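You operate a simulated robot arm through the tools that you are given. There is no shell and no other tool.

You are at the controls of a simulated robot arm. One attempt, no reset.

JOB
Pull the cord up to the purple slider at 30 and clamp it.
Fine: open the clamp and set the purple slider to 30 first, pull with the orange slider, close the clamp; then the pink clip goes on the ledge by the clamp. The brake stays on.

It is judged by the outcome, as a careful person would: the job done as asked, and still so three seconds after it is handed in. It fails if anything else is knocked over, pushed out of place, dropped, spilled or broken.

ROBOT AND FRAMES
A 6-joint arm with a two-finger parallel gripper, fixed in place. Base frame: the origin is on the floor under the middle of its stand, x ahead of it, y to its left, z up; the work surface is at about z = 812. Readings come in mm, rad, newtons and seconds.
With the tool pointing down near the work surface it reaches from about 240 to 640 mm from the base axis. Its first joint turns from -1.152 to 1.152 rad. Payload 2.7 kg.
Tool frame: the origin (TCP) lies between the finger pads and is the grasp point; the fingertips stand 23 mm ahead of it; z points along the fingers, y is the line along which they close. The gripper opens to 94 mm. The fingers are 38 mm wide and 10 mm thick; the gripper's body (54 by 96 mm) begins 39 mm behind the TCP.
Orientation is that of the tool frame in the base frame, as [roll, pitch, yaw] about the fixed x, y, z axes, in that order (R = Rz(yaw) Ry(pitch) Rx(roll)). With the fingers straight down and closing along the base's y, the tool's x points along the base's -x, its y along +y and its z along -z.

CONTROLS
- The arm moves only by the tool arm_command. Its argument "targets" is a list of rows, each a list of 7 numbers: the shift along the base's x, y, z in mm, then the turn, a rotation vector about the base's x, y, z in rad, then the gripper command, from -1 (fully open) to 1 (shut), values between in proportion. In form: [[dx, dy, dz, ax, ay, az, hand], ...]. A call has 1 to 20 rows; each row shifts and turns the commanded pose from where the row before left it. Rows are played at 5 a second. More than 50 mm and 0.15 rad between two rows, or a gripper value outside its range, and nothing of the call is played. Where a pose cannot be reached the arm comes as near as it can. A force on the tool above 90 N (or 10 N above the force at the start of the call, whichever is more), or a blocked arm, ends the call early, and 0.2 s more pass. Each finger travels about 45 mm/s and halts on what it meets, pressing with about 24 N; the grip force reading is that of the motor and also rises with nothing between the fingers. The clock runs only during rows and for 0.2 s after the last one: add rows that do not move to give the fingers time. The reply holds the time, the measured pose of the TCP, the force on the tool along the base axes, the opening and the grip force, in the units named above and with some noise, with the torque about the TCP (base axes, N m) and any sound that the robot's microphone picked up.
- Cameras (640 x 400 px; columns grow to the right, rows downward): "scene" is fixed at [60.6, -438.9, 1372.2]; the picture's right is [0.81, -0.58, 0.00], its down [-0.41, -0.57, -0.71] and it looks along [0.41, 0.58, -0.70] (base axes); focal length 243 px, centre (320, 200). "wrist" rides on the gripper at [87, 16, -74] in the tool frame; the picture's right is [-0.18, 0.98, 0.00], its down [-0.58, -0.11, -0.81] and it looks along [-0.79, -0.15, 0.59] (tool axes); focal length 243 px, centre (320, 200). There is no depth. A picture from a camera that has moved, and an enlarged one, comes with that camera's place and axes in the base frame and with its lens. The place of the scene camera against the robot may be out by one fixed shift of up to 25 mm in any direction.
- grab_frame(camera): a new picture of that camera. No time passes.
- enlarge(camera, box): a new picture of the part [left, top, right, bottom] of that camera's present view, enlarged. No time passes.
- finish_job(): hands the job in; it is judged then, once.

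Places have to be worked out from the pictures, the camera data and where the tool is seen. Open the gripper and draw the arm clear of the work before you hand the job in, unless the task says otherwise.

The tools are called as name(argument=value, ...) on one line, values as JSON. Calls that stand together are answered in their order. arm_command: Moves the arm, as the interface text tells. Its arguments: {"type":"object","properties":{"targets":{"type":"array","items":{"type":"array","items":{"type":"number"}}}},"required":["targets"]} The other tools are called the same way: grab_frame (camera) takes a picture; enlarge (camera, box) takes an enlarged picture of a part of a camera's view; finish_job () hands the job in.

At the start:

```text
time: 0.0
eef_pos: [465.2, -117.8, 1165.7]
tool_rot: [3.141, 0.0, -3.141]
force: [-0.9, -0.4, -0.3]
moment: [0.02, -0.05, 0.02]
gripper_width: 93.9
finger_force: 0.0
```

scene: 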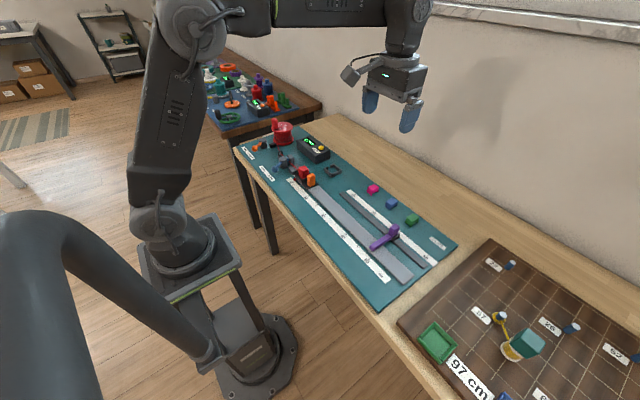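
wrist: 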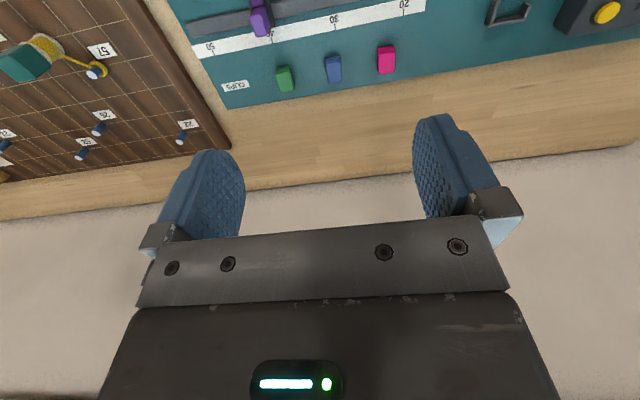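

The scene shows a teal board with rails, sliders, clips and a clamp area. I'll enlarge the views to identify each part before I move anything.

enlarge(camera="scene", box=[230, 110, 350, 200])

enlarge(camera="scene", box=[320, 170, 460, 290])

enlarge(camera="wrist", box=[160, 0, 640, 130])

```text
4.44 times, centred on (290, 155) of scene
camera zoom: at [60.6, -438.9, 1372.2], right [0.81, -0.58, 0.0], down [-0.41, -0.57, -0.71], along [0.41, 0.58, -0.7], focal length 1080 px, centre (453, 400)
```

zoom: 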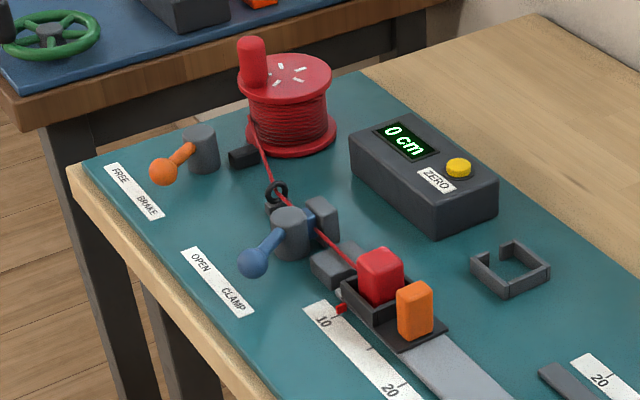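

```text
3.33 times, centred on (390, 230) of scene
camera zoom: at [60.6, -438.9, 1372.2], right [0.81, -0.58, 0.0], down [-0.41, -0.57, -0.71], along [0.41, 0.58, -0.7], focal length 810 px, centre (87, 100)
```

zoom: 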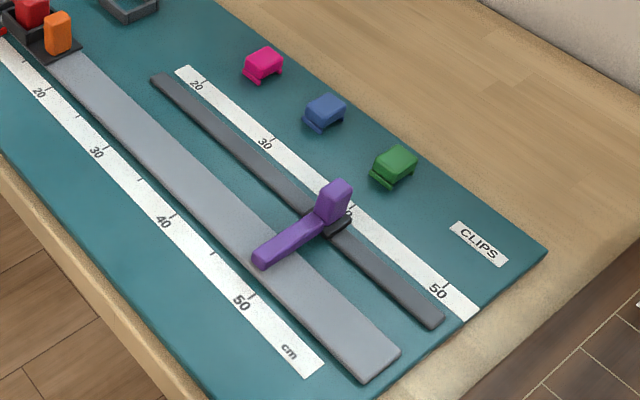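

```text
1.33 times, centred on (400, 65) of wrist
camera zoom: at [377.9, -101.4, 1240.4], right [0.18, 0.98, 0.0], down [0.58, -0.11, 0.81], along [0.79, -0.15, -0.59], focal length 324 px, centre (213, 380)
```

zoom: 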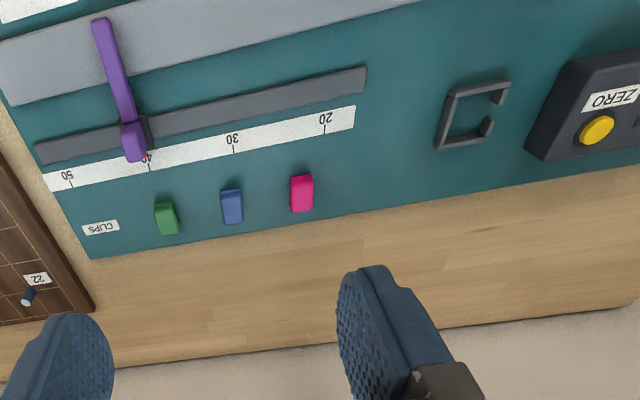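

The clamp lever (blue) and brake lever (orange) both seem to lean toward CLAMP and BRAKE. I'll move the wrist camera over the clamp area, staying high, to check this.

arm_command(targets=[[-20, 36, -14, 0, 0, 0, -1], [-20, 36, -14, 0, 0, 0, -1], [-20, 36, -14, 0, 0, 0, -1], [-20, 36, -14, 0, 0, 0, -1], [-20, 36, -14, 0, 0, 0, -1], [-20, 36, -14, 0, 0, 0, -1], [-20, 36, -14, 0, 0, 0, -1], [-20, 36, -14, 0, 0, 0, -1], [-20, 36, -14, 0, 0, 0, -1], [-15, 24, -14, 0, 0, 0, -1], [0, 0, 0, 0, 0, 0, -1]])

```text
time: 2.4
eef_pos: [269.8, 231.2, 1025.5]
tool_rot: [-3.14, 0.0, 3.141]
force: [-0.4, -0.1, -0.2]
moment: [0.0, 0.04, 0.02]
gripper_width: 94.0
finger_force: 0.1
```

The arm arrived at about [270, 231, 1025] with no contact. I'll take pictures from here.

grab_frame(camera="wrist")

grab_frame(camera="scene")

```text
taken
camera wrist: at [182.6, 247.4, 1100.8], right [0.18, 0.98, 0.0], down [0.58, -0.11, 0.81], along [0.79, -0.15, -0.59], focal length 243 px, centre (320, 200)
```

wrist: 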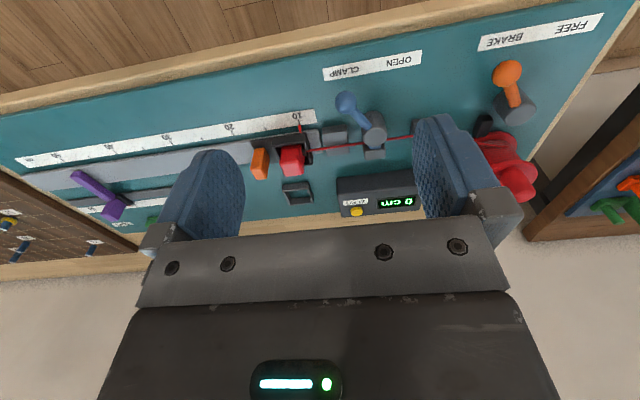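

```text
taken
```

scene: 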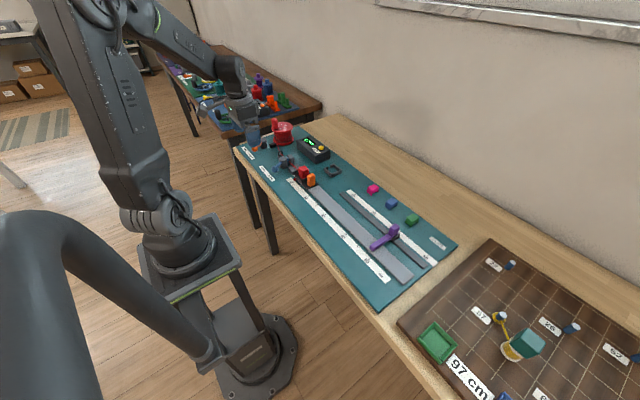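

enlarge(camera="wrist", box=[220, 40, 460, 220])

enlarge(camera="wrist", box=[420, 0, 620, 130])

enlarge(camera="scene", box=[260, 140, 330, 195])

```text
2.22 times, centred on (340, 130) of wrist
camera zoom: at [182.6, 247.4, 1100.8], right [0.18, 0.98, 0.0], down [0.58, -0.11, 0.81], along [0.79, -0.15, -0.59], focal length 539 px, centre (276, 356)
```

zoom: 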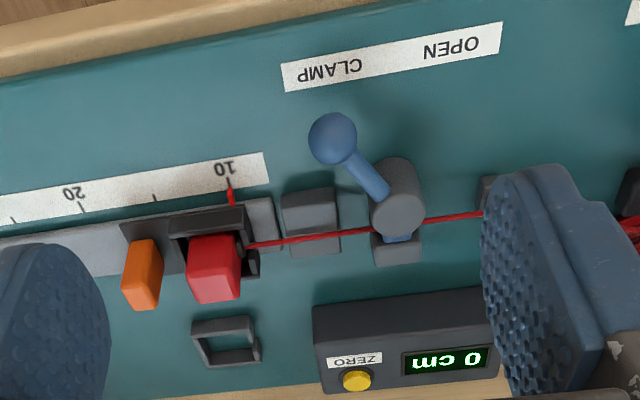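

```text
3.08 times, centred on (520, 65) of wrist
camera zoom: at [182.6, 247.4, 1100.8], right [0.18, 0.98, 0.0], down [0.58, -0.11, 0.81], along [0.79, -0.15, -0.59], focal length 746 px, centre (-295, 615)
```

zoom: 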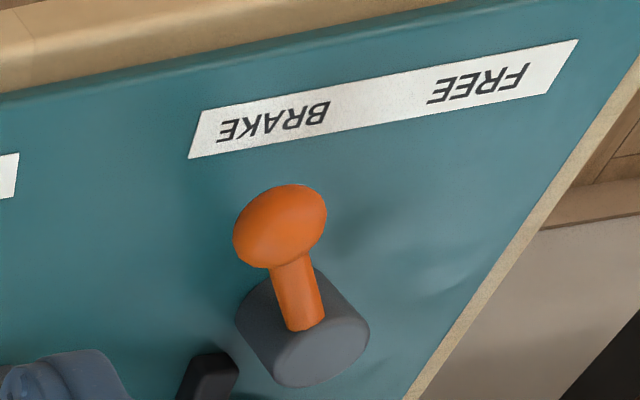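

```text
7.27 times, centred on (295, 168) of scene
camera zoom: at [60.6, -438.9, 1372.2], right [0.81, -0.58, 0.0], down [-0.41, -0.57, -0.71], along [0.41, 0.58, -0.7], focal length 1768 px, centre (502, 436)
```

zoom: 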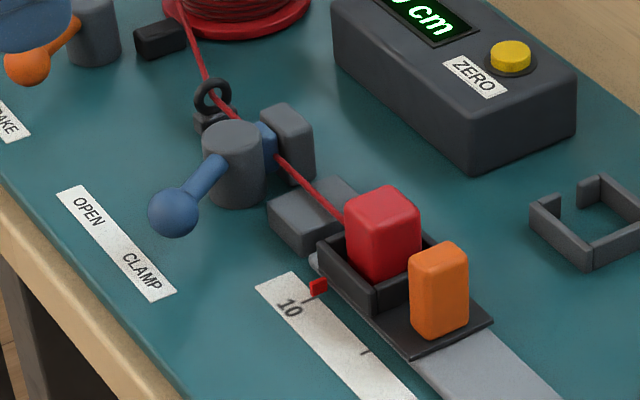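

Both cameras agree on the blue ball at about [345, 248, 841], with the pivot near [399, 282]. It points to CLAMP, so the clamp is closed, and the brake is on. I'll go above the ball with the fingers part-closed so they straddle it.

arm_command(targets=[[24, 6, -32, 0, 0, 0, -0.06], [24, 6, -32, 0, 0, 0, -0.06], [24, 5, -31, 0, 0, 0, -0.06], [0, 0, -20, 0, 0, 0, -0.06], [0, 0, 0, 0, 0, 0, -0.06], [0, 0, 0, 0, 0, 0, -0.06]])

grab_frame(camera="wrist")

enlarge(camera="scene", box=[230, 110, 350, 200])

```text
time: 3.8
eef_pos: [343.4, 246.8, 912.0]
tool_rot: [-3.14, 0.001, -3.139]
force: [-0.1, 0.2, 0.0]
moment: [0.0, 0.01, 0.0]
gripper_width: 49.9
finger_force: 0.0
```

```text
taken
camera wrist: at [255.5, 263.1, 986.2], right [0.18, 0.98, 0.0], down [0.58, -0.11, 0.81], along [0.79, -0.15, -0.59], focal length 243 px, centre (320, 200)
```

wrist: 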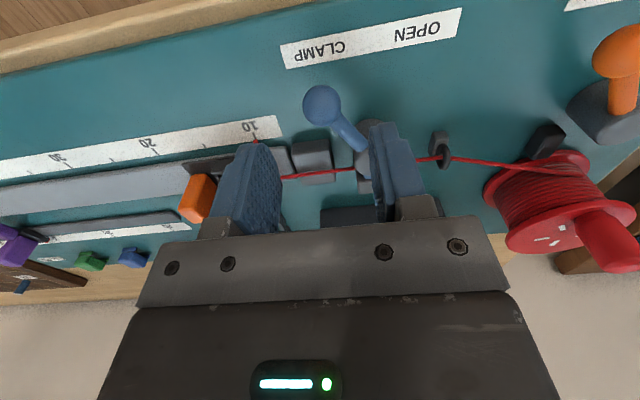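

```text
4.44 times, centred on (290, 155) of scene
camera zoom: at [60.6, -438.9, 1372.2], right [0.81, -0.58, 0.0], down [-0.41, -0.57, -0.71], along [0.41, 0.58, -0.7], focal length 1080 px, centre (453, 400)
```

zoom: 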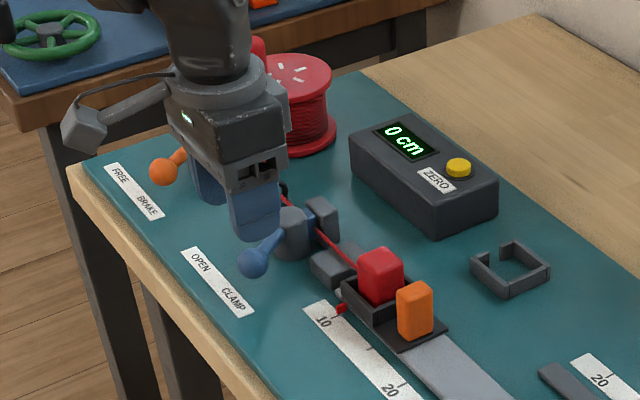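

The wrist view confirms the ball at about [345, 248], centred between the fingers. I'll lower straight down around it.

arm_command(targets=[[0, 1, -25, 0, 0, 0, -0.06], [0, 0, -25, 0, 0, 0, -0.06], [0, 0, -17, 0, 0, 0, -0.06], [0, 0, 0, 0, 0, 0, -0.06]])

grab_frame(camera="wrist")

enlarge(camera="scene", box=[230, 110, 350, 200])

```text
time: 4.8
eef_pos: [343.4, 248.5, 843.1]
tool_rot: [-3.141, 0.001, -3.139]
force: [-0.1, -0.9, 0.8]
moment: [-0.03, 0.0, 0.02]
gripper_width: 50.2
finger_force: 0.0
```

```text
taken
camera wrist: at [255.2, 265.0, 918.2], right [0.18, 0.98, 0.0], down [0.58, -0.11, 0.81], along [0.79, -0.15, -0.59], focal length 243 px, centre (320, 200)
```

wrist: 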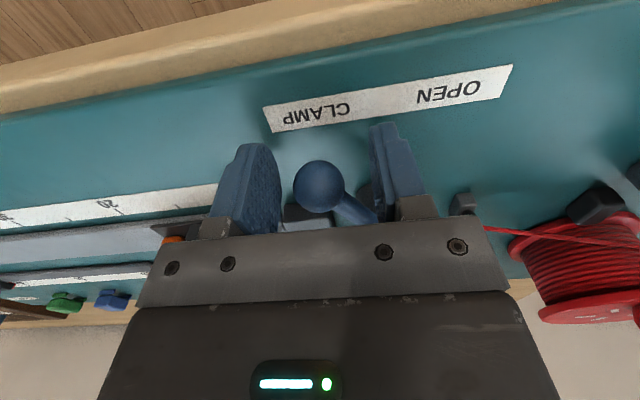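

```text
4.44 times, centred on (290, 155) of scene
camera zoom: at [60.6, -438.9, 1372.2], right [0.81, -0.58, 0.0], down [-0.41, -0.57, -0.71], along [0.41, 0.58, -0.7], focal length 1080 px, centre (453, 400)
```

zoom: 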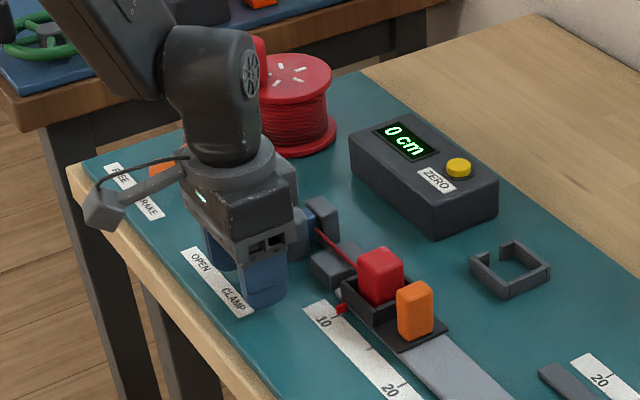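

The fingers straddle the ball with no contact force. I'll sweep it toward OPEN (+y) slowly.

arm_command(targets=[[-1, 8, 0, 0, 0, 0, -0.06], [-1, 8, 0, 0, 0, 0, -0.06], [-1, 8, 0, 0, 0, 0, -0.06], [-1, 8, 0, 0, 0, 0, -0.06], [-1, 8, 0, 0, 0, 0, -0.06], [-1, 8, 0, 0, 0, 0, -0.06], [-1, 8, 0, 0, 0, 0, -0.06], [-1, 8, 0, 0, 0, 0, -0.06], [0, 8, 0, 0, 0, 0, -0.06], [0, 0, 0, 0, 0, 0, -0.06]])

grab_frame(camera="wrist")

```text
time: 7.0
eef_pos: [334.6, 320.5, 843.3]
tool_rot: [-3.141, 0.0, -3.141]
force: [1.4, 0.4, 0.4]
moment: [0.03, -0.02, 0.01]
gripper_width: 49.7
finger_force: 0.0
```

```text
taken
camera wrist: at [246.9, 337.2, 918.1], right [0.18, 0.98, 0.0], down [0.58, -0.11, 0.81], along [0.79, -0.15, -0.59], focal length 243 px, centre (320, 200)
```

wrist: 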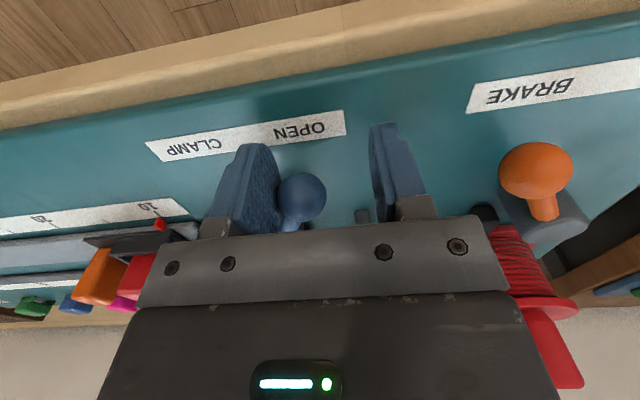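

The ball has moved to about [343, 310], almost no force felt. I'll push a little further toward the OPEN end stop, watching the force.

arm_command(targets=[[0, 4, 0, 0, 0, 0, -0.06], [0, 4, 0, 0, 0, 0, -0.06], [0, 0, 0, 0, 0, 0, -0.06]])

grab_frame(camera="wrist")

```text
time: 7.8
eef_pos: [336.2, 326.9, 843.3]
tool_rot: [-3.141, -0.001, -3.141]
force: [3.7, -10.6, 4.5]
moment: [-0.11, 0.01, -0.08]
gripper_width: 54.6
finger_force: 5.2
```

```text
taken
camera wrist: at [247.7, 344.1, 917.7], right [0.18, 0.98, 0.0], down [0.58, -0.11, 0.81], along [0.79, -0.15, -0.59], focal length 243 px, centre (320, 200)
```

wrist: 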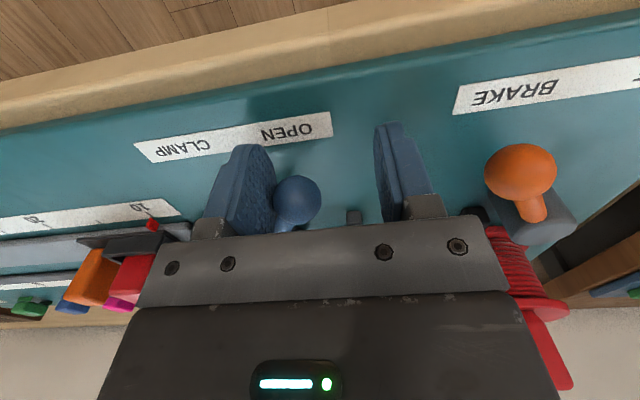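

The end stop was felt at about 10 N, so the lever is fully at OPEN. I'll back off so the ball sits centred, raise straight up, and then look again.

arm_command(targets=[[0, -6, 0, 0, 0, 0, -0.06], [0, -6, 0, 0, 0, 0, -0.06], [0, 0, 25, 0, 0, 0, -0.06], [0, 0, 40, 0, 0, 0, -0.06], [0, 0, 45, 0, 0, 0, -0.06], [-10, -40, 20, 0, 0, 0, -0.06], [-10, -40, 20, 0, 0, 0, -0.06], [-10, -30, 20, 0, 0, 0, -0.06], [0, 0, 0, 0, 0, 0, -0.06]])

grab_frame(camera="wrist")

enlarge(camera="scene", box=[230, 110, 350, 200])

```text
time: 9.8
eef_pos: [303.4, 203.7, 1013.0]
tool_rot: [-3.142, -0.001, -3.14]
force: [-0.1, 0.2, -0.5]
moment: [0.0, 0.0, -0.02]
gripper_width: 49.8
finger_force: 0.1
```

```text
taken
camera wrist: at [216.0, 220.7, 1087.7], right [0.18, 0.98, 0.0], down [0.58, -0.11, 0.81], along [0.79, -0.15, -0.59], focal length 243 px, centre (320, 200)
```

wrist: 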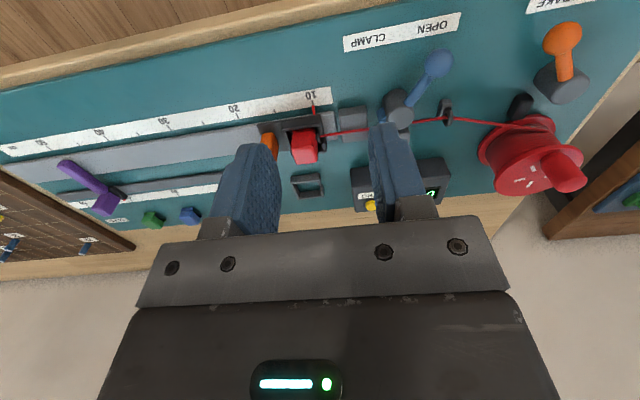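

```text
4.44 times, centred on (290, 155) of scene
camera zoom: at [60.6, -438.9, 1372.2], right [0.81, -0.58, 0.0], down [-0.41, -0.57, -0.71], along [0.41, 0.58, -0.7], focal length 1080 px, centre (453, 400)
```

zoom: 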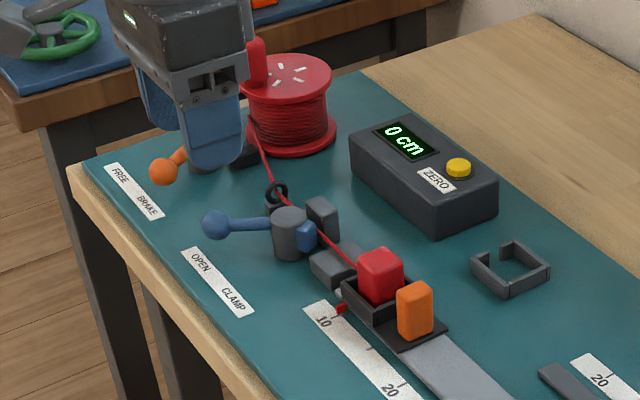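

The clamp is open and the brake is still on BRAKE. Next I'll move over to the purple slider and its scale for a precise look.

arm_command(targets=[[10, -45, 0, 0, 0, 0, -0.06], [10, -45, 0, 0, 0, 0, -0.06], [10, -45, 0, 0, 0, 0, -0.06], [10, -45, 0, 0, 0, 0, -0.06], [10, -45, 0, 0, 0, 0, -0.06], [10, -45, 0, 0, 0, 0, -0.06], [10, -45, 0, 0, 0, 0, -0.06], [10, -45, 0, 0, 0, 0, -0.06], [0, -15, 0, 0, 0, 0, -0.06], [0, 0, 0, 0, 0, 0, -0.06]])

grab_frame(camera="wrist")

enlarge(camera="wrist", box=[150, 20, 500, 230])

```text
time: 12.0
eef_pos: [384.9, -168.5, 1014.5]
tool_rot: [-3.141, -0.001, 3.142]
force: [0.6, 0.2, 0.0]
moment: [-0.01, 0.0, -0.03]
gripper_width: 49.9
finger_force: 0.0
```

```text
taken
camera wrist: at [296.5, -151.4, 1088.6], right [0.18, 0.98, 0.0], down [0.58, -0.11, 0.81], along [0.79, -0.15, -0.59], focal length 243 px, centre (320, 200)
```

wrist: 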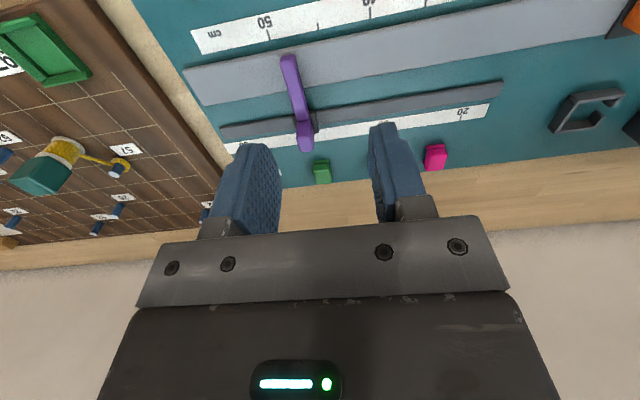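

```text
1.83 times, centred on (325, 125) of wrist
camera zoom: at [296.5, -151.4, 1088.6], right [0.18, 0.98, 0.0], down [0.58, -0.11, 0.81], along [0.79, -0.15, -0.59], focal length 444 px, centre (311, 337)
```

zoom: 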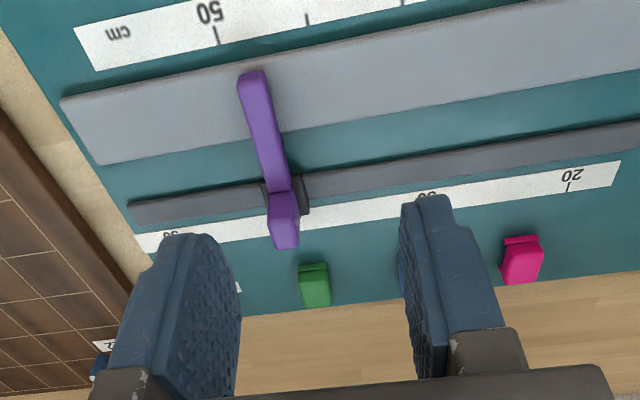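

The fingers hide the "30" mark from here. I'll move forward so the camera is more directly over the purple scale.

arm_command(targets=[[35, 0, 0, 0, 0, 0, -0.06], [35, 0, 0, 0, 0, 0, -0.06], [5, 0, 0, 0, 0, 0, -0.06], [0, 0, 0, 0, 0, 0, -0.06]])

grab_frame(camera="wrist")

enlarge(camera="wrist", box=[170, 0, 500, 150])

enlarge(camera="scene", box=[340, 180, 460, 290])

```text
time: 13.0
eef_pos: [459.9, -167.8, 1014.6]
tool_rot: [-3.14, 0.0, -3.139]
force: [0.4, -0.6, 0.1]
moment: [-0.01, 0.02, 0.01]
gripper_width: 49.7
finger_force: 0.0
```

```text
taken
camera wrist: at [372.4, -151.3, 1088.4], right [0.18, 0.98, 0.0], down [0.58, -0.11, 0.81], along [0.79, -0.15, -0.59], focal length 243 px, centre (320, 200)
```

wrist: 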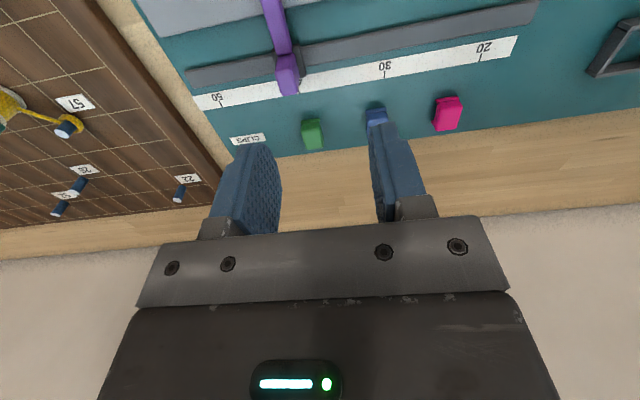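

```text
1.94 times, centred on (335, 75) of wrist
camera zoom: at [372.4, -151.3, 1088.4], right [0.18, 0.98, 0.0], down [0.58, -0.11, 0.81], along [0.79, -0.15, -0.59], focal length 470 px, centre (291, 442)
```

zoom: 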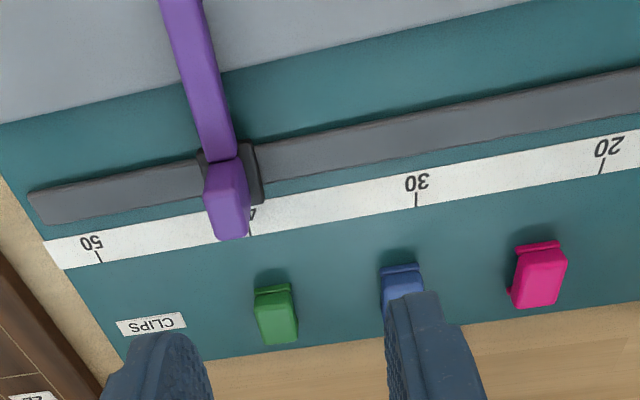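

```text
3.64 times, centred on (400, 235) of scene
camera zoom: at [60.7, -438.9, 1372.2], right [0.81, -0.58, 0.0], down [-0.41, -0.57, -0.71], along [0.41, 0.58, -0.7], focal length 884 px, centre (29, 73)
```

zoom: 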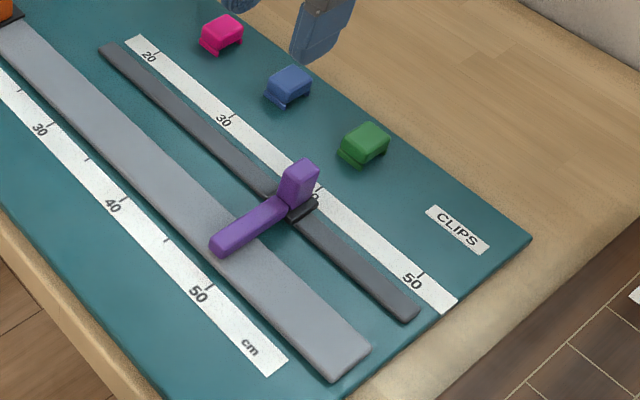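

The scale ticks work out to y ≈ 195 − 10·c (30 is at y ≈ −105, x ≈ 520). I'll zoom in on the purple slider for its index and exact centre, and on the clips.

enlarge(camera="wrist", box=[250, 0, 350, 110])

enlarge(camera="scene", box=[365, 215, 435, 260])

enlarge(camera="scene", box=[360, 175, 420, 215])

enlarge(camera="scene", box=[265, 145, 325, 190])

```text
3.64 times, centred on (300, 55) of wrist
camera zoom: at [372.4, -151.3, 1088.4], right [0.18, 0.98, 0.0], down [0.58, -0.11, 0.81], along [0.79, -0.15, -0.59], focal length 882 px, centre (393, 727)
```

zoom: 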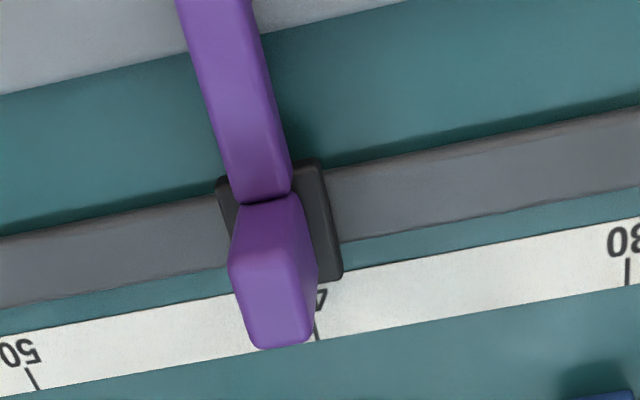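

```text
8.89 times, centred on (400, 238) of scene
camera zoom: at [60.7, -438.9, 1372.2], right [0.81, -0.58, 0.0], down [-0.41, -0.57, -0.71], along [0.41, 0.58, -0.7], focal length 2160 px, centre (-391, -133)
```

zoom: 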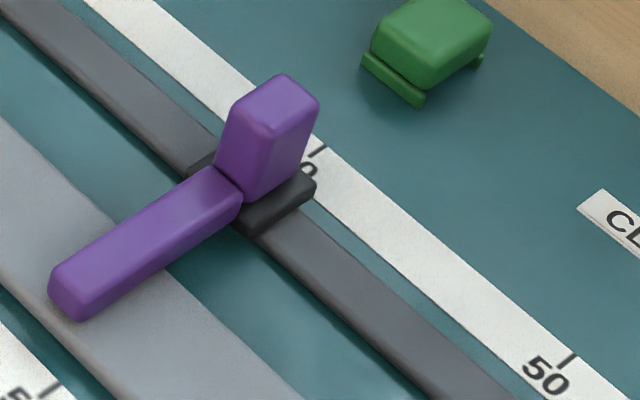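

```text
10.00 times, centred on (390, 195) of scene
camera zoom: at [60.7, -438.9, 1372.2], right [0.81, -0.58, 0.0], down [-0.41, -0.57, -0.71], along [0.41, 0.58, -0.7], focal length 2430 px, centre (-380, 250)
```

zoom: 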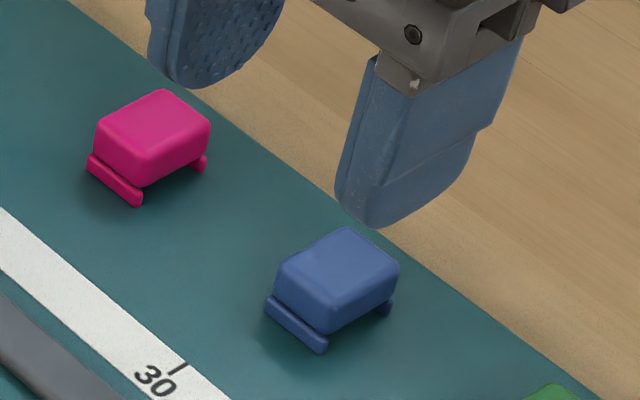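

```text
8.89 times, centred on (295, 168) of scene
camera zoom: at [60.7, -438.9, 1372.2], right [0.81, -0.58, 0.0], down [-0.41, -0.57, -0.71], along [0.41, 0.58, -0.7], focal length 2160 px, centre (542, 489)
```

zoom: 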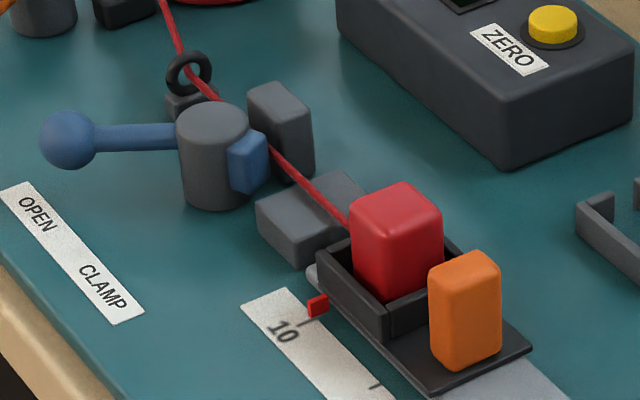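

The slider sits at about 40, with its handle centre near [483, −204] and its top near z 867. I'll bring the open fingers over the handle, one on each y side.

arm_command(targets=[[8, -12, -38, 0, 0, 0, -0.28], [8, -12, -38, 0, 0, 0, -0.28], [7, -12, -28, 0, 0, 0, -0.28], [0, 0, 0, 0, 0, 0, -0.28]])

grab_frame(camera="wrist")

enlarge(camera="scene", box=[340, 180, 460, 290])

```text
time: 14.0
eef_pos: [483.2, -203.5, 909.5]
tool_rot: [3.14, 0.003, -3.14]
force: [0.0, -0.2, 0.2]
moment: [-0.01, -0.01, 0.0]
gripper_width: 60.3
finger_force: 0.2
```

```text
taken
camera wrist: at [395.5, -187.4, 983.9], right [0.18, 0.98, 0.0], down [0.58, -0.11, 0.81], along [0.79, -0.15, -0.59], focal length 243 px, centre (320, 200)
```

wrist: 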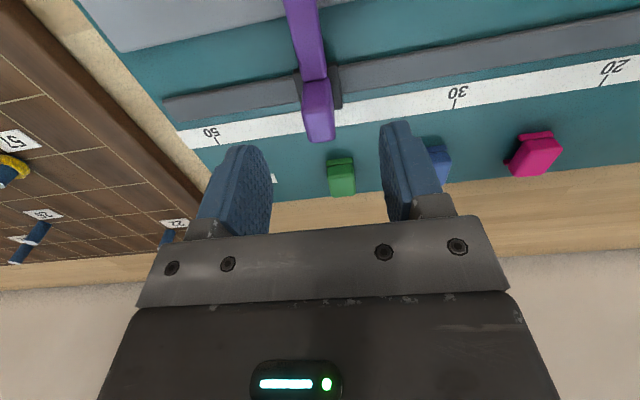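

```text
3.64 times, centred on (400, 235) of scene
camera zoom: at [60.6, -438.9, 1372.2], right [0.81, -0.58, 0.0], down [-0.41, -0.57, -0.71], along [0.41, 0.58, -0.7], focal length 884 px, centre (29, 73)
```

zoom: 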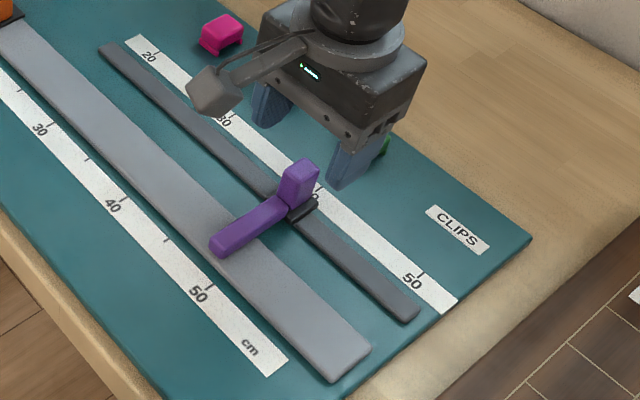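

The handle lines up at about [480, −203]. I'll descend so the fingers straddle it, then close on it gently.

arm_command(targets=[[0, 0, -20, 0, 0, 0, -0.28], [0, 0, -20, 0, 0, 0, -0.28], [0, 0, -17, 0, 0, 0, -0.28], [0, 0, 0, 0, 0, 0, -0.28]])

grab_frame(camera="wrist")

enlarge(camera="scene", box=[340, 180, 460, 290])

```text
time: 15.0
eef_pos: [483.2, -204.0, 852.3]
tool_rot: [3.141, 0.002, -3.14]
force: [-0.4, 0.0, 0.3]
moment: [-0.01, 0.0, 0.01]
gripper_width: 60.3
finger_force: 0.0
```

```text
taken
camera wrist: at [395.8, -187.6, 927.6], right [0.18, 0.98, 0.0], down [0.58, -0.11, 0.81], along [0.79, -0.15, -0.59], focal length 243 px, centre (320, 200)
```

wrist: 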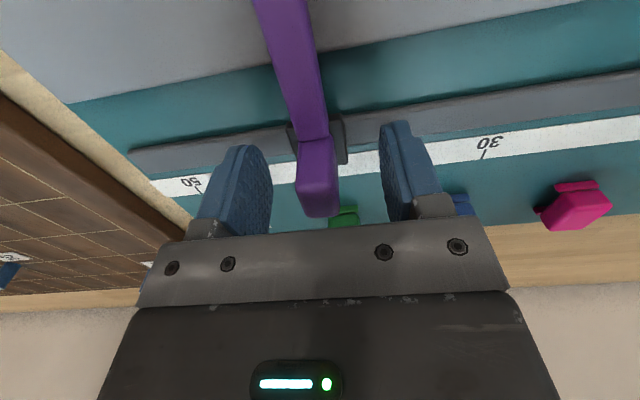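

```text
3.64 times, centred on (400, 235) of scene
camera zoom: at [60.6, -438.9, 1372.2], right [0.81, -0.58, 0.0], down [-0.41, -0.57, -0.71], along [0.41, 0.58, -0.7], focal length 884 px, centre (29, 73)
```

zoom: 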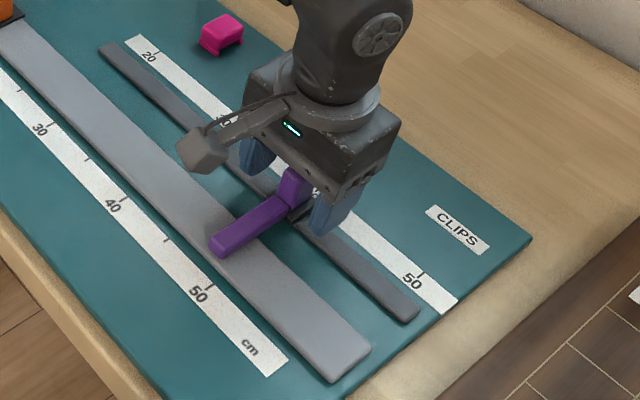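

The handle is between the fingers with no contact. I'll close on it and read the width.

arm_command(targets=[[0, 0, 0, 0, 0, 0, 1], [0, 0, 0, 0, 0, 0, 1], [0, 0, 0, 0, 0, 0, 1], [0, 0, 0, 0, 0, 0, 1], [0, 0, 0, 0, 0, 0, 1]])

grab_frame(camera="wrist")

```text
time: 16.2
eef_pos: [484.3, -205.0, 853.0]
tool_rot: [-3.141, 0.002, -3.141]
force: [-2.0, -3.9, -1.8]
moment: [-0.1, -0.66, -0.12]
gripper_width: 17.6
finger_force: 45.2
```

```text
taken
camera wrist: at [395.7, -187.6, 927.9], right [0.18, 0.98, 0.0], down [0.58, -0.11, 0.81], along [0.79, -0.15, -0.59], focal length 243 px, centre (320, 200)
```

wrist: 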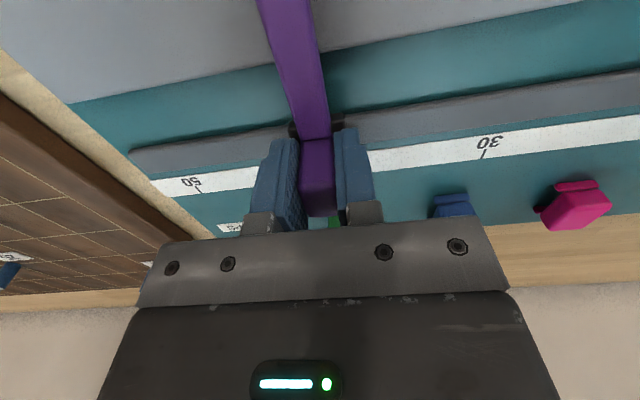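

The handle is gripped at 17.6 mm, centred at y ≈ −205, which matches 40 on the scale. I'll slide it +100 mm along y to 30.

arm_command(targets=[[0, 10, 0, 0, 0, 0, 1], [0, 10, 0, 0, 0, 0, 1], [0, 10, 0, 0, 0, 0, 1], [0, 10, 0, 0, 0, 0, 1], [0, 10, 0, 0, 0, 0, 1], [0, 10, 0, 0, 0, 0, 1], [0, 10, 0, 0, 0, 0, 1], [0, 10, 0, 0, 0, 0, 1], [0, 10, 0, 0, 0, 0, 1], [0, 10, 0, 0, 0, 0, 1], [0, 0, 0, 0, 0, 0, 1], [0, 0, 0, 0, 0, 0, 1]])

grab_frame(camera="wrist")

enlarge(camera="scene", box=[340, 160, 440, 250])

```text
time: 18.8
eef_pos: [484.0, -104.8, 853.3]
tool_rot: [3.141, 0.0, -3.14]
force: [9.3, 0.6, -0.9]
moment: [-0.07, -0.62, -0.22]
gripper_width: 17.6
finger_force: 44.7
```

```text
taken
camera wrist: at [395.6, -88.0, 927.9], right [0.18, 0.98, 0.0], down [0.58, -0.11, 0.81], along [0.79, -0.15, -0.59], focal length 243 px, centre (320, 200)
```

wrist: 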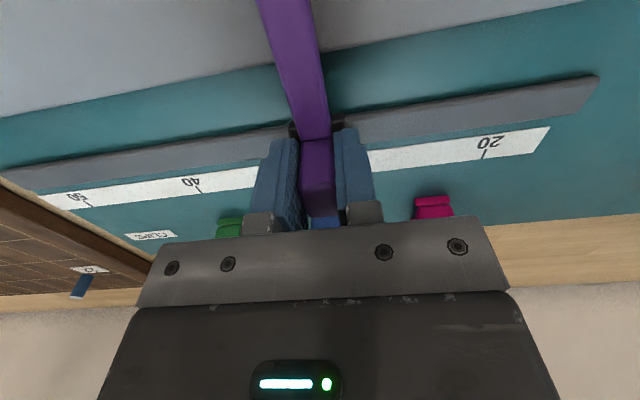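

```text
4.44 times, centred on (390, 205) of scene
camera zoom: at [60.9, -438.8, 1372.2], right [0.81, -0.58, 0.0], down [-0.41, -0.57, -0.71], along [0.41, 0.58, -0.7], focal length 1080 px, centre (9, 178)
```

zoom: 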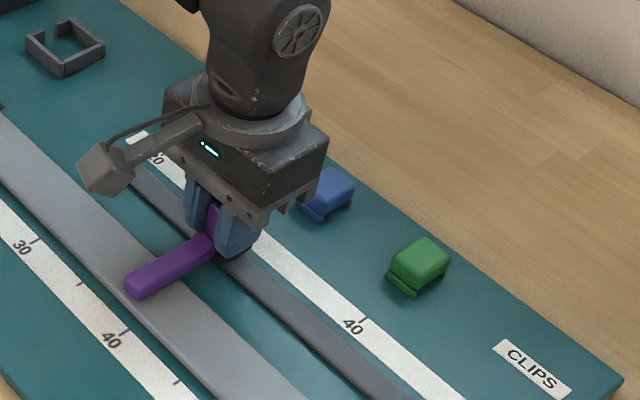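

TCP is now at y −104.8, and the 30 mark lies midway between the seen 20 and 40 ticks (about −104.5). I'll release, lift and check the reading.

arm_command(targets=[[0, 0, 0, 0, 0, 0, 0.4], [0, 0, 0, 0, 0, 0, -0.28], [0, 0, 0, 0, 0, 0, -0.28], [0, 0, 0, 0, 0, 0, -0.28], [0, 0, 20, 0, 0, 0, -0.28], [0, 0, 40, 0, 0, 0, -0.28], [-5, 20, 45, 0, 0, 0, -0.28], [-5, 25, 40, 0, 0, 0, -0.28], [0, 0, 0, 0, 0, 0, -0.28]])

grab_frame(camera="wrist")

enlarge(camera="wrist", box=[200, 0, 400, 130])

enlarge(camera="scene", box=[340, 170, 420, 240])

```text
time: 20.8
eef_pos: [471.7, -63.4, 998.7]
tool_rot: [3.14, 0.0, -3.141]
force: [-0.9, -0.9, 0.7]
moment: [0.0, 0.0, -0.01]
gripper_width: 60.1
finger_force: 0.0
```

```text
taken
camera wrist: at [383.6, -46.4, 1073.3], right [0.18, 0.98, 0.0], down [0.58, -0.11, 0.81], along [0.79, -0.15, -0.59], focal length 243 px, centre (320, 200)
```

wrist: 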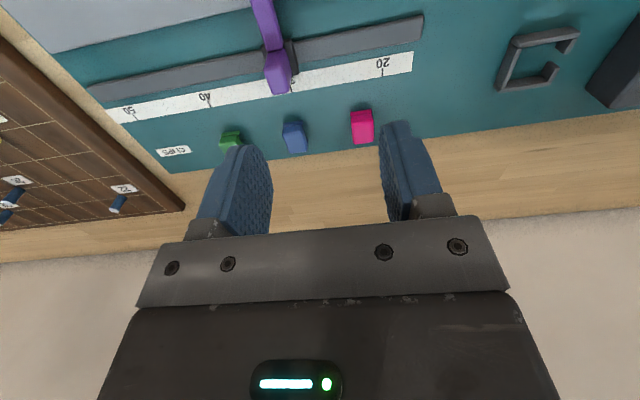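

```text
3.08 times, centred on (300, 65) of wrist
camera zoom: at [383.6, -46.4, 1073.3], right [0.18, 0.98, 0.0], down [0.58, -0.11, 0.81], along [0.79, -0.15, -0.59], focal length 746 px, centre (382, 615)
```

zoom: 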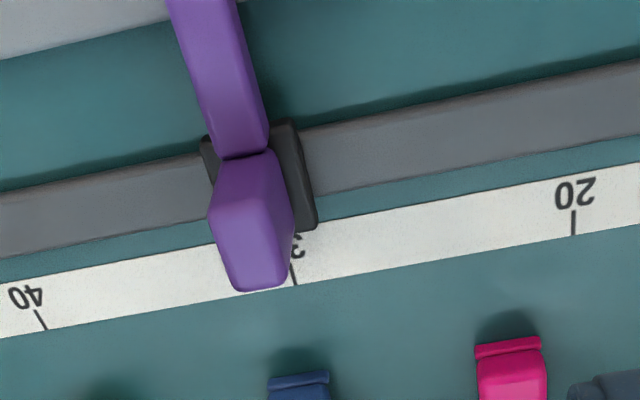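

```text
5.71 times, centred on (380, 205) of scene
camera zoom: at [60.6, -438.9, 1372.2], right [0.81, -0.58, 0.0], down [-0.41, -0.57, -0.71], along [0.41, 0.58, -0.7], focal length 1389 px, centre (-23, 171)
```

zoom: 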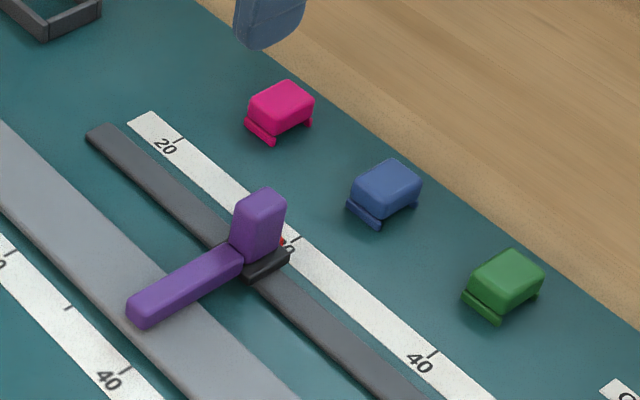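

There is a small red pointer on the slider beside the scale, partly hidden by the handle. I'll zoom in from the scene camera.

enlarge(camera="scene", box=[375, 200, 399, 220])

enlarge(camera="wrist", box=[255, 40, 315, 105])

```text
16.00 times, centred on (387, 210) of scene
camera zoom: at [60.6, -438.9, 1372.2], right [0.81, -0.58, 0.0], down [-0.41, -0.57, -0.71], along [0.41, 0.58, -0.7], focal length 3889 px, centre (-752, 40)
```

zoom: 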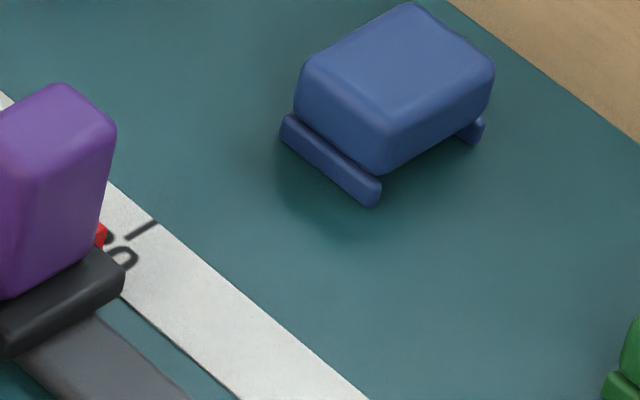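

```text
6.15 times, centred on (285, 72) of wrist
camera zoom: at [383.6, -46.4, 1073.3], right [0.18, 0.98, 0.0], down [0.58, -0.11, 0.81], along [0.79, -0.15, -0.59], focal length 1493 px, centre (535, 985)
```

zoom: 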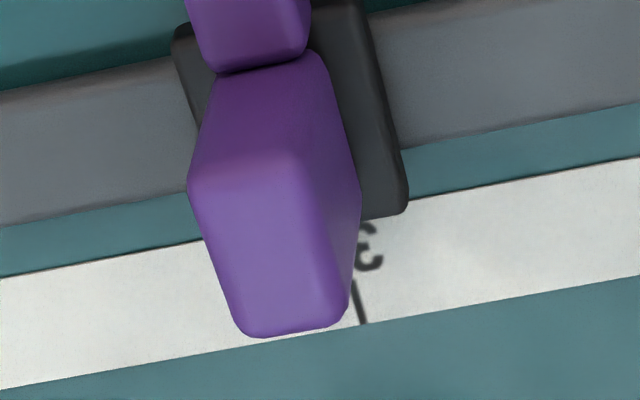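

The pointer is mostly hidden from here. I need the gripper turned 90° for the later grips anyway, so I'll rotate it at a safe height and view the slider from the −y side.

arm_command(targets=[[2.6, -7.8, -3, 0, 0, 0.1428, -0.28], [2.6, -7.8, -3, 0, 0, 0.1428, -0.28], [2.6, -7.8, -3, 0, 0, 0.1428, -0.28], [2.6, -7.8, -3, 0, 0, 0.1428, -0.28], [2.6, -7.8, -3, 0, 0, 0.1428, -0.28], [2.6, -7.8, -3, 0, 0, 0.1428, -0.28], [2.6, -7.8, -3, 0, 0, 0.1428, -0.28], [2.6, -7.8, -3, 0, 0, 0.1428, -0.28], [2.6, -7.8, -3, 0, 0, 0.1428, -0.28], [2.6, -7.8, -3, 0, 0, 0.1428, -0.28], [2.6, -7.8, -3, 0, 0, 0.1428, -0.28], [0, 0, 0, 0, 0, 0, -0.28]])

grab_frame(camera="wrist")

grab_frame(camera="scene")

```text
time: 23.4
eef_pos: [501.5, -145.8, 962.9]
tool_rot: [3.141, 0.002, -1.568]
force: [0.0, 0.0, 0.0]
moment: [0.01, 0.0, -0.01]
gripper_width: 60.3
finger_force: 0.0
```

```text
taken
camera wrist: at [484.1, -232.3, 1039.0], right [-0.98, 0.18, 0.0], down [0.11, 0.58, 0.81], along [0.15, 0.79, -0.59], focal length 243 px, centre (320, 200)
```

wrist: 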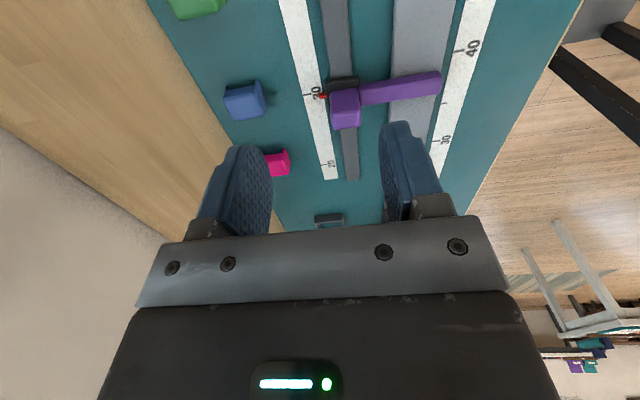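

```text
taken
```

scene: 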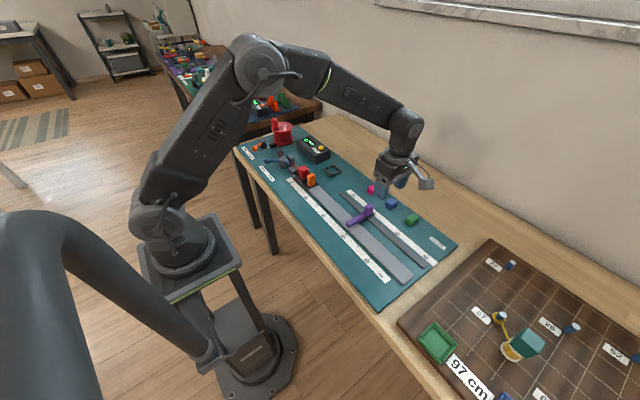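

The red pointer is visible beside the "30" mark from this angle. I'll enlarge it to read it exactly.

enlarge(camera="wrist", box=[295, 75, 355, 115])

enlarge(camera="wrist", box=[270, 0, 500, 220])

```text
10.00 times, centred on (325, 95) of wrist
camera zoom: at [484.1, -232.3, 1039.0], right [-0.98, 0.18, 0.0], down [0.11, 0.58, 0.81], along [0.15, 0.79, -0.59], focal length 2426 px, centre (270, 1250)
```

zoom: 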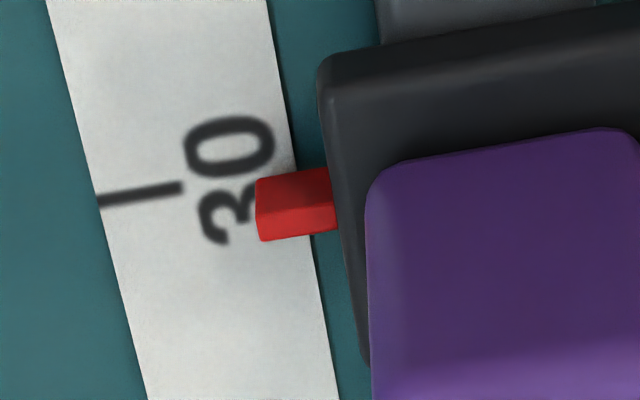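

```text
1.82 times, centred on (385, 110) of wrist
camera zoom: at [484.1, -232.3, 1039.0], right [-0.98, 0.18, 0.0], down [0.11, 0.58, 0.81], along [0.15, 0.79, -0.59], focal length 441 px, centre (202, 364)
```

zoom: 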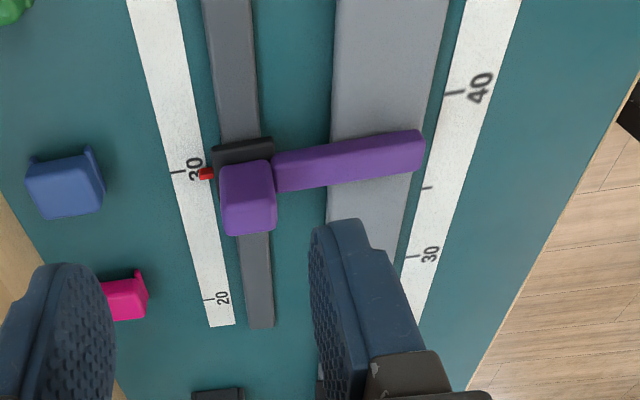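

The pointer's centre lines up with the 30 tick once its small height is allowed for, so purple is at 30. Next I'll move over to the orange slider.

arm_command(targets=[[-17, 35, 0, 0, 0, 0, -0.28], [-17, 35, 0, 0, 0, 0, -0.28], [-17, 35, 0, 0, 0, 0, -0.28], [-17, 35, 0, 0, 0, 0, -0.28], [-17, 35, 0, 0, 0, 0, -0.28], [-15, 30, 0, 0, 0, 0, -0.28], [0, 0, 0, 0, 0, 0, -0.28]])

grab_frame(camera="wrist")

enlarge(camera="wrist", box=[260, 30, 420, 200])

enlarge(camera="scene", box=[265, 140, 345, 200])

```text
time: 25.0
eef_pos: [399.2, 58.1, 966.6]
tool_rot: [-3.141, 0.0, -1.571]
force: [0.7, -0.4, -0.4]
moment: [0.01, 0.01, 0.01]
gripper_width: 60.2
finger_force: 0.1
```

```text
taken
camera wrist: at [382.9, -27.0, 1040.7], right [-0.98, 0.18, 0.0], down [0.11, 0.58, 0.81], along [0.15, 0.79, -0.59], focal length 243 px, centre (320, 200)
```

wrist: 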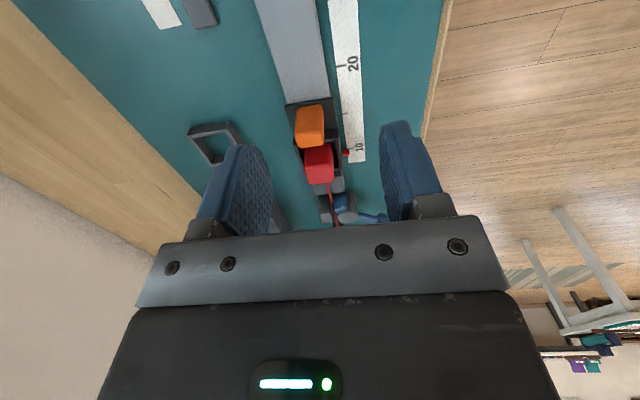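

```text
2.35 times, centred on (340, 115) of wrist
camera zoom: at [382.9, -27.0, 1040.7], right [-0.98, 0.18, 0.0], down [0.11, 0.58, 0.81], along [0.15, 0.79, -0.59], focal length 571 px, centre (273, 400)
```

zoom: 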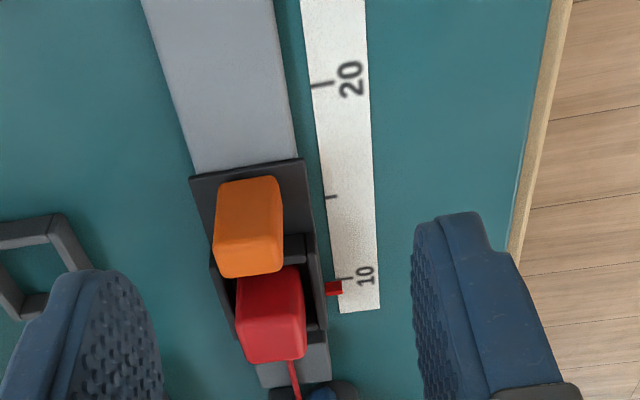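

```text
6.67 times, centred on (305, 170) of scene
camera zoom: at [60.6, -438.9, 1372.2], right [0.81, -0.58, 0.0], down [-0.41, -0.57, -0.71], along [0.41, 0.58, -0.7], focal length 1620 px, centre (420, 400)
```

zoom: 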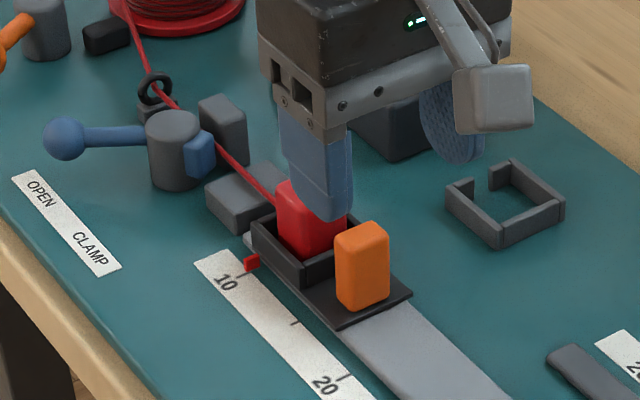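

The orange handle is at about x 406–431, y 109–123, top z ≈ 862, and the tray wall starts at y ≈ 129. I'll approach with the fingers on its ±x sides, set slightly toward −y to stay clear of the tray.

arm_command(targets=[[6, 16, -20, 0, 0, 0, -0.28], [6, 16, -20, 0, 0, 0, -0.28], [6, 16, -20, 0, 0, 0, -0.28], [0, 0, 0, 0, 0, 0, -0.28]])

grab_frame(camera="wrist")

enlarge(camera="scene", box=[265, 140, 345, 200])

```text
time: 26.0
eef_pos: [419.1, 107.9, 905.2]
tool_rot: [-3.141, 0.001, -1.569]
force: [-0.6, -0.2, -0.2]
moment: [0.01, 0.02, 0.0]
gripper_width: 60.3
finger_force: 0.1
```

```text
taken
camera wrist: at [401.0, 21.5, 979.2], right [-0.98, 0.18, 0.0], down [0.11, 0.58, 0.81], along [0.15, 0.79, -0.59], focal length 243 px, centre (320, 200)
```

wrist: 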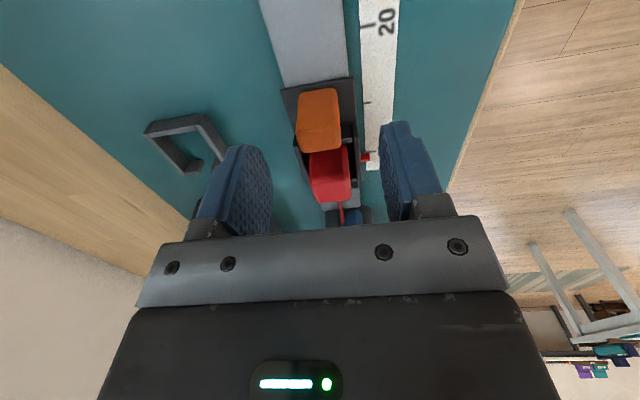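

```text
6.67 times, centred on (305, 170) of scene
camera zoom: at [60.7, -438.9, 1372.2], right [0.81, -0.58, 0.0], down [-0.41, -0.57, -0.71], along [0.41, 0.58, -0.7], focal length 1620 px, centre (420, 400)
```

zoom: 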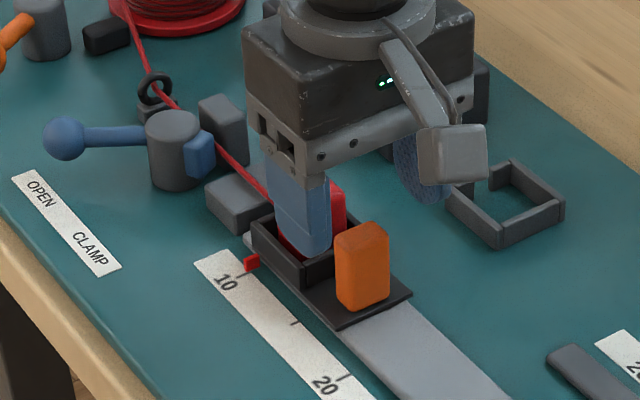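

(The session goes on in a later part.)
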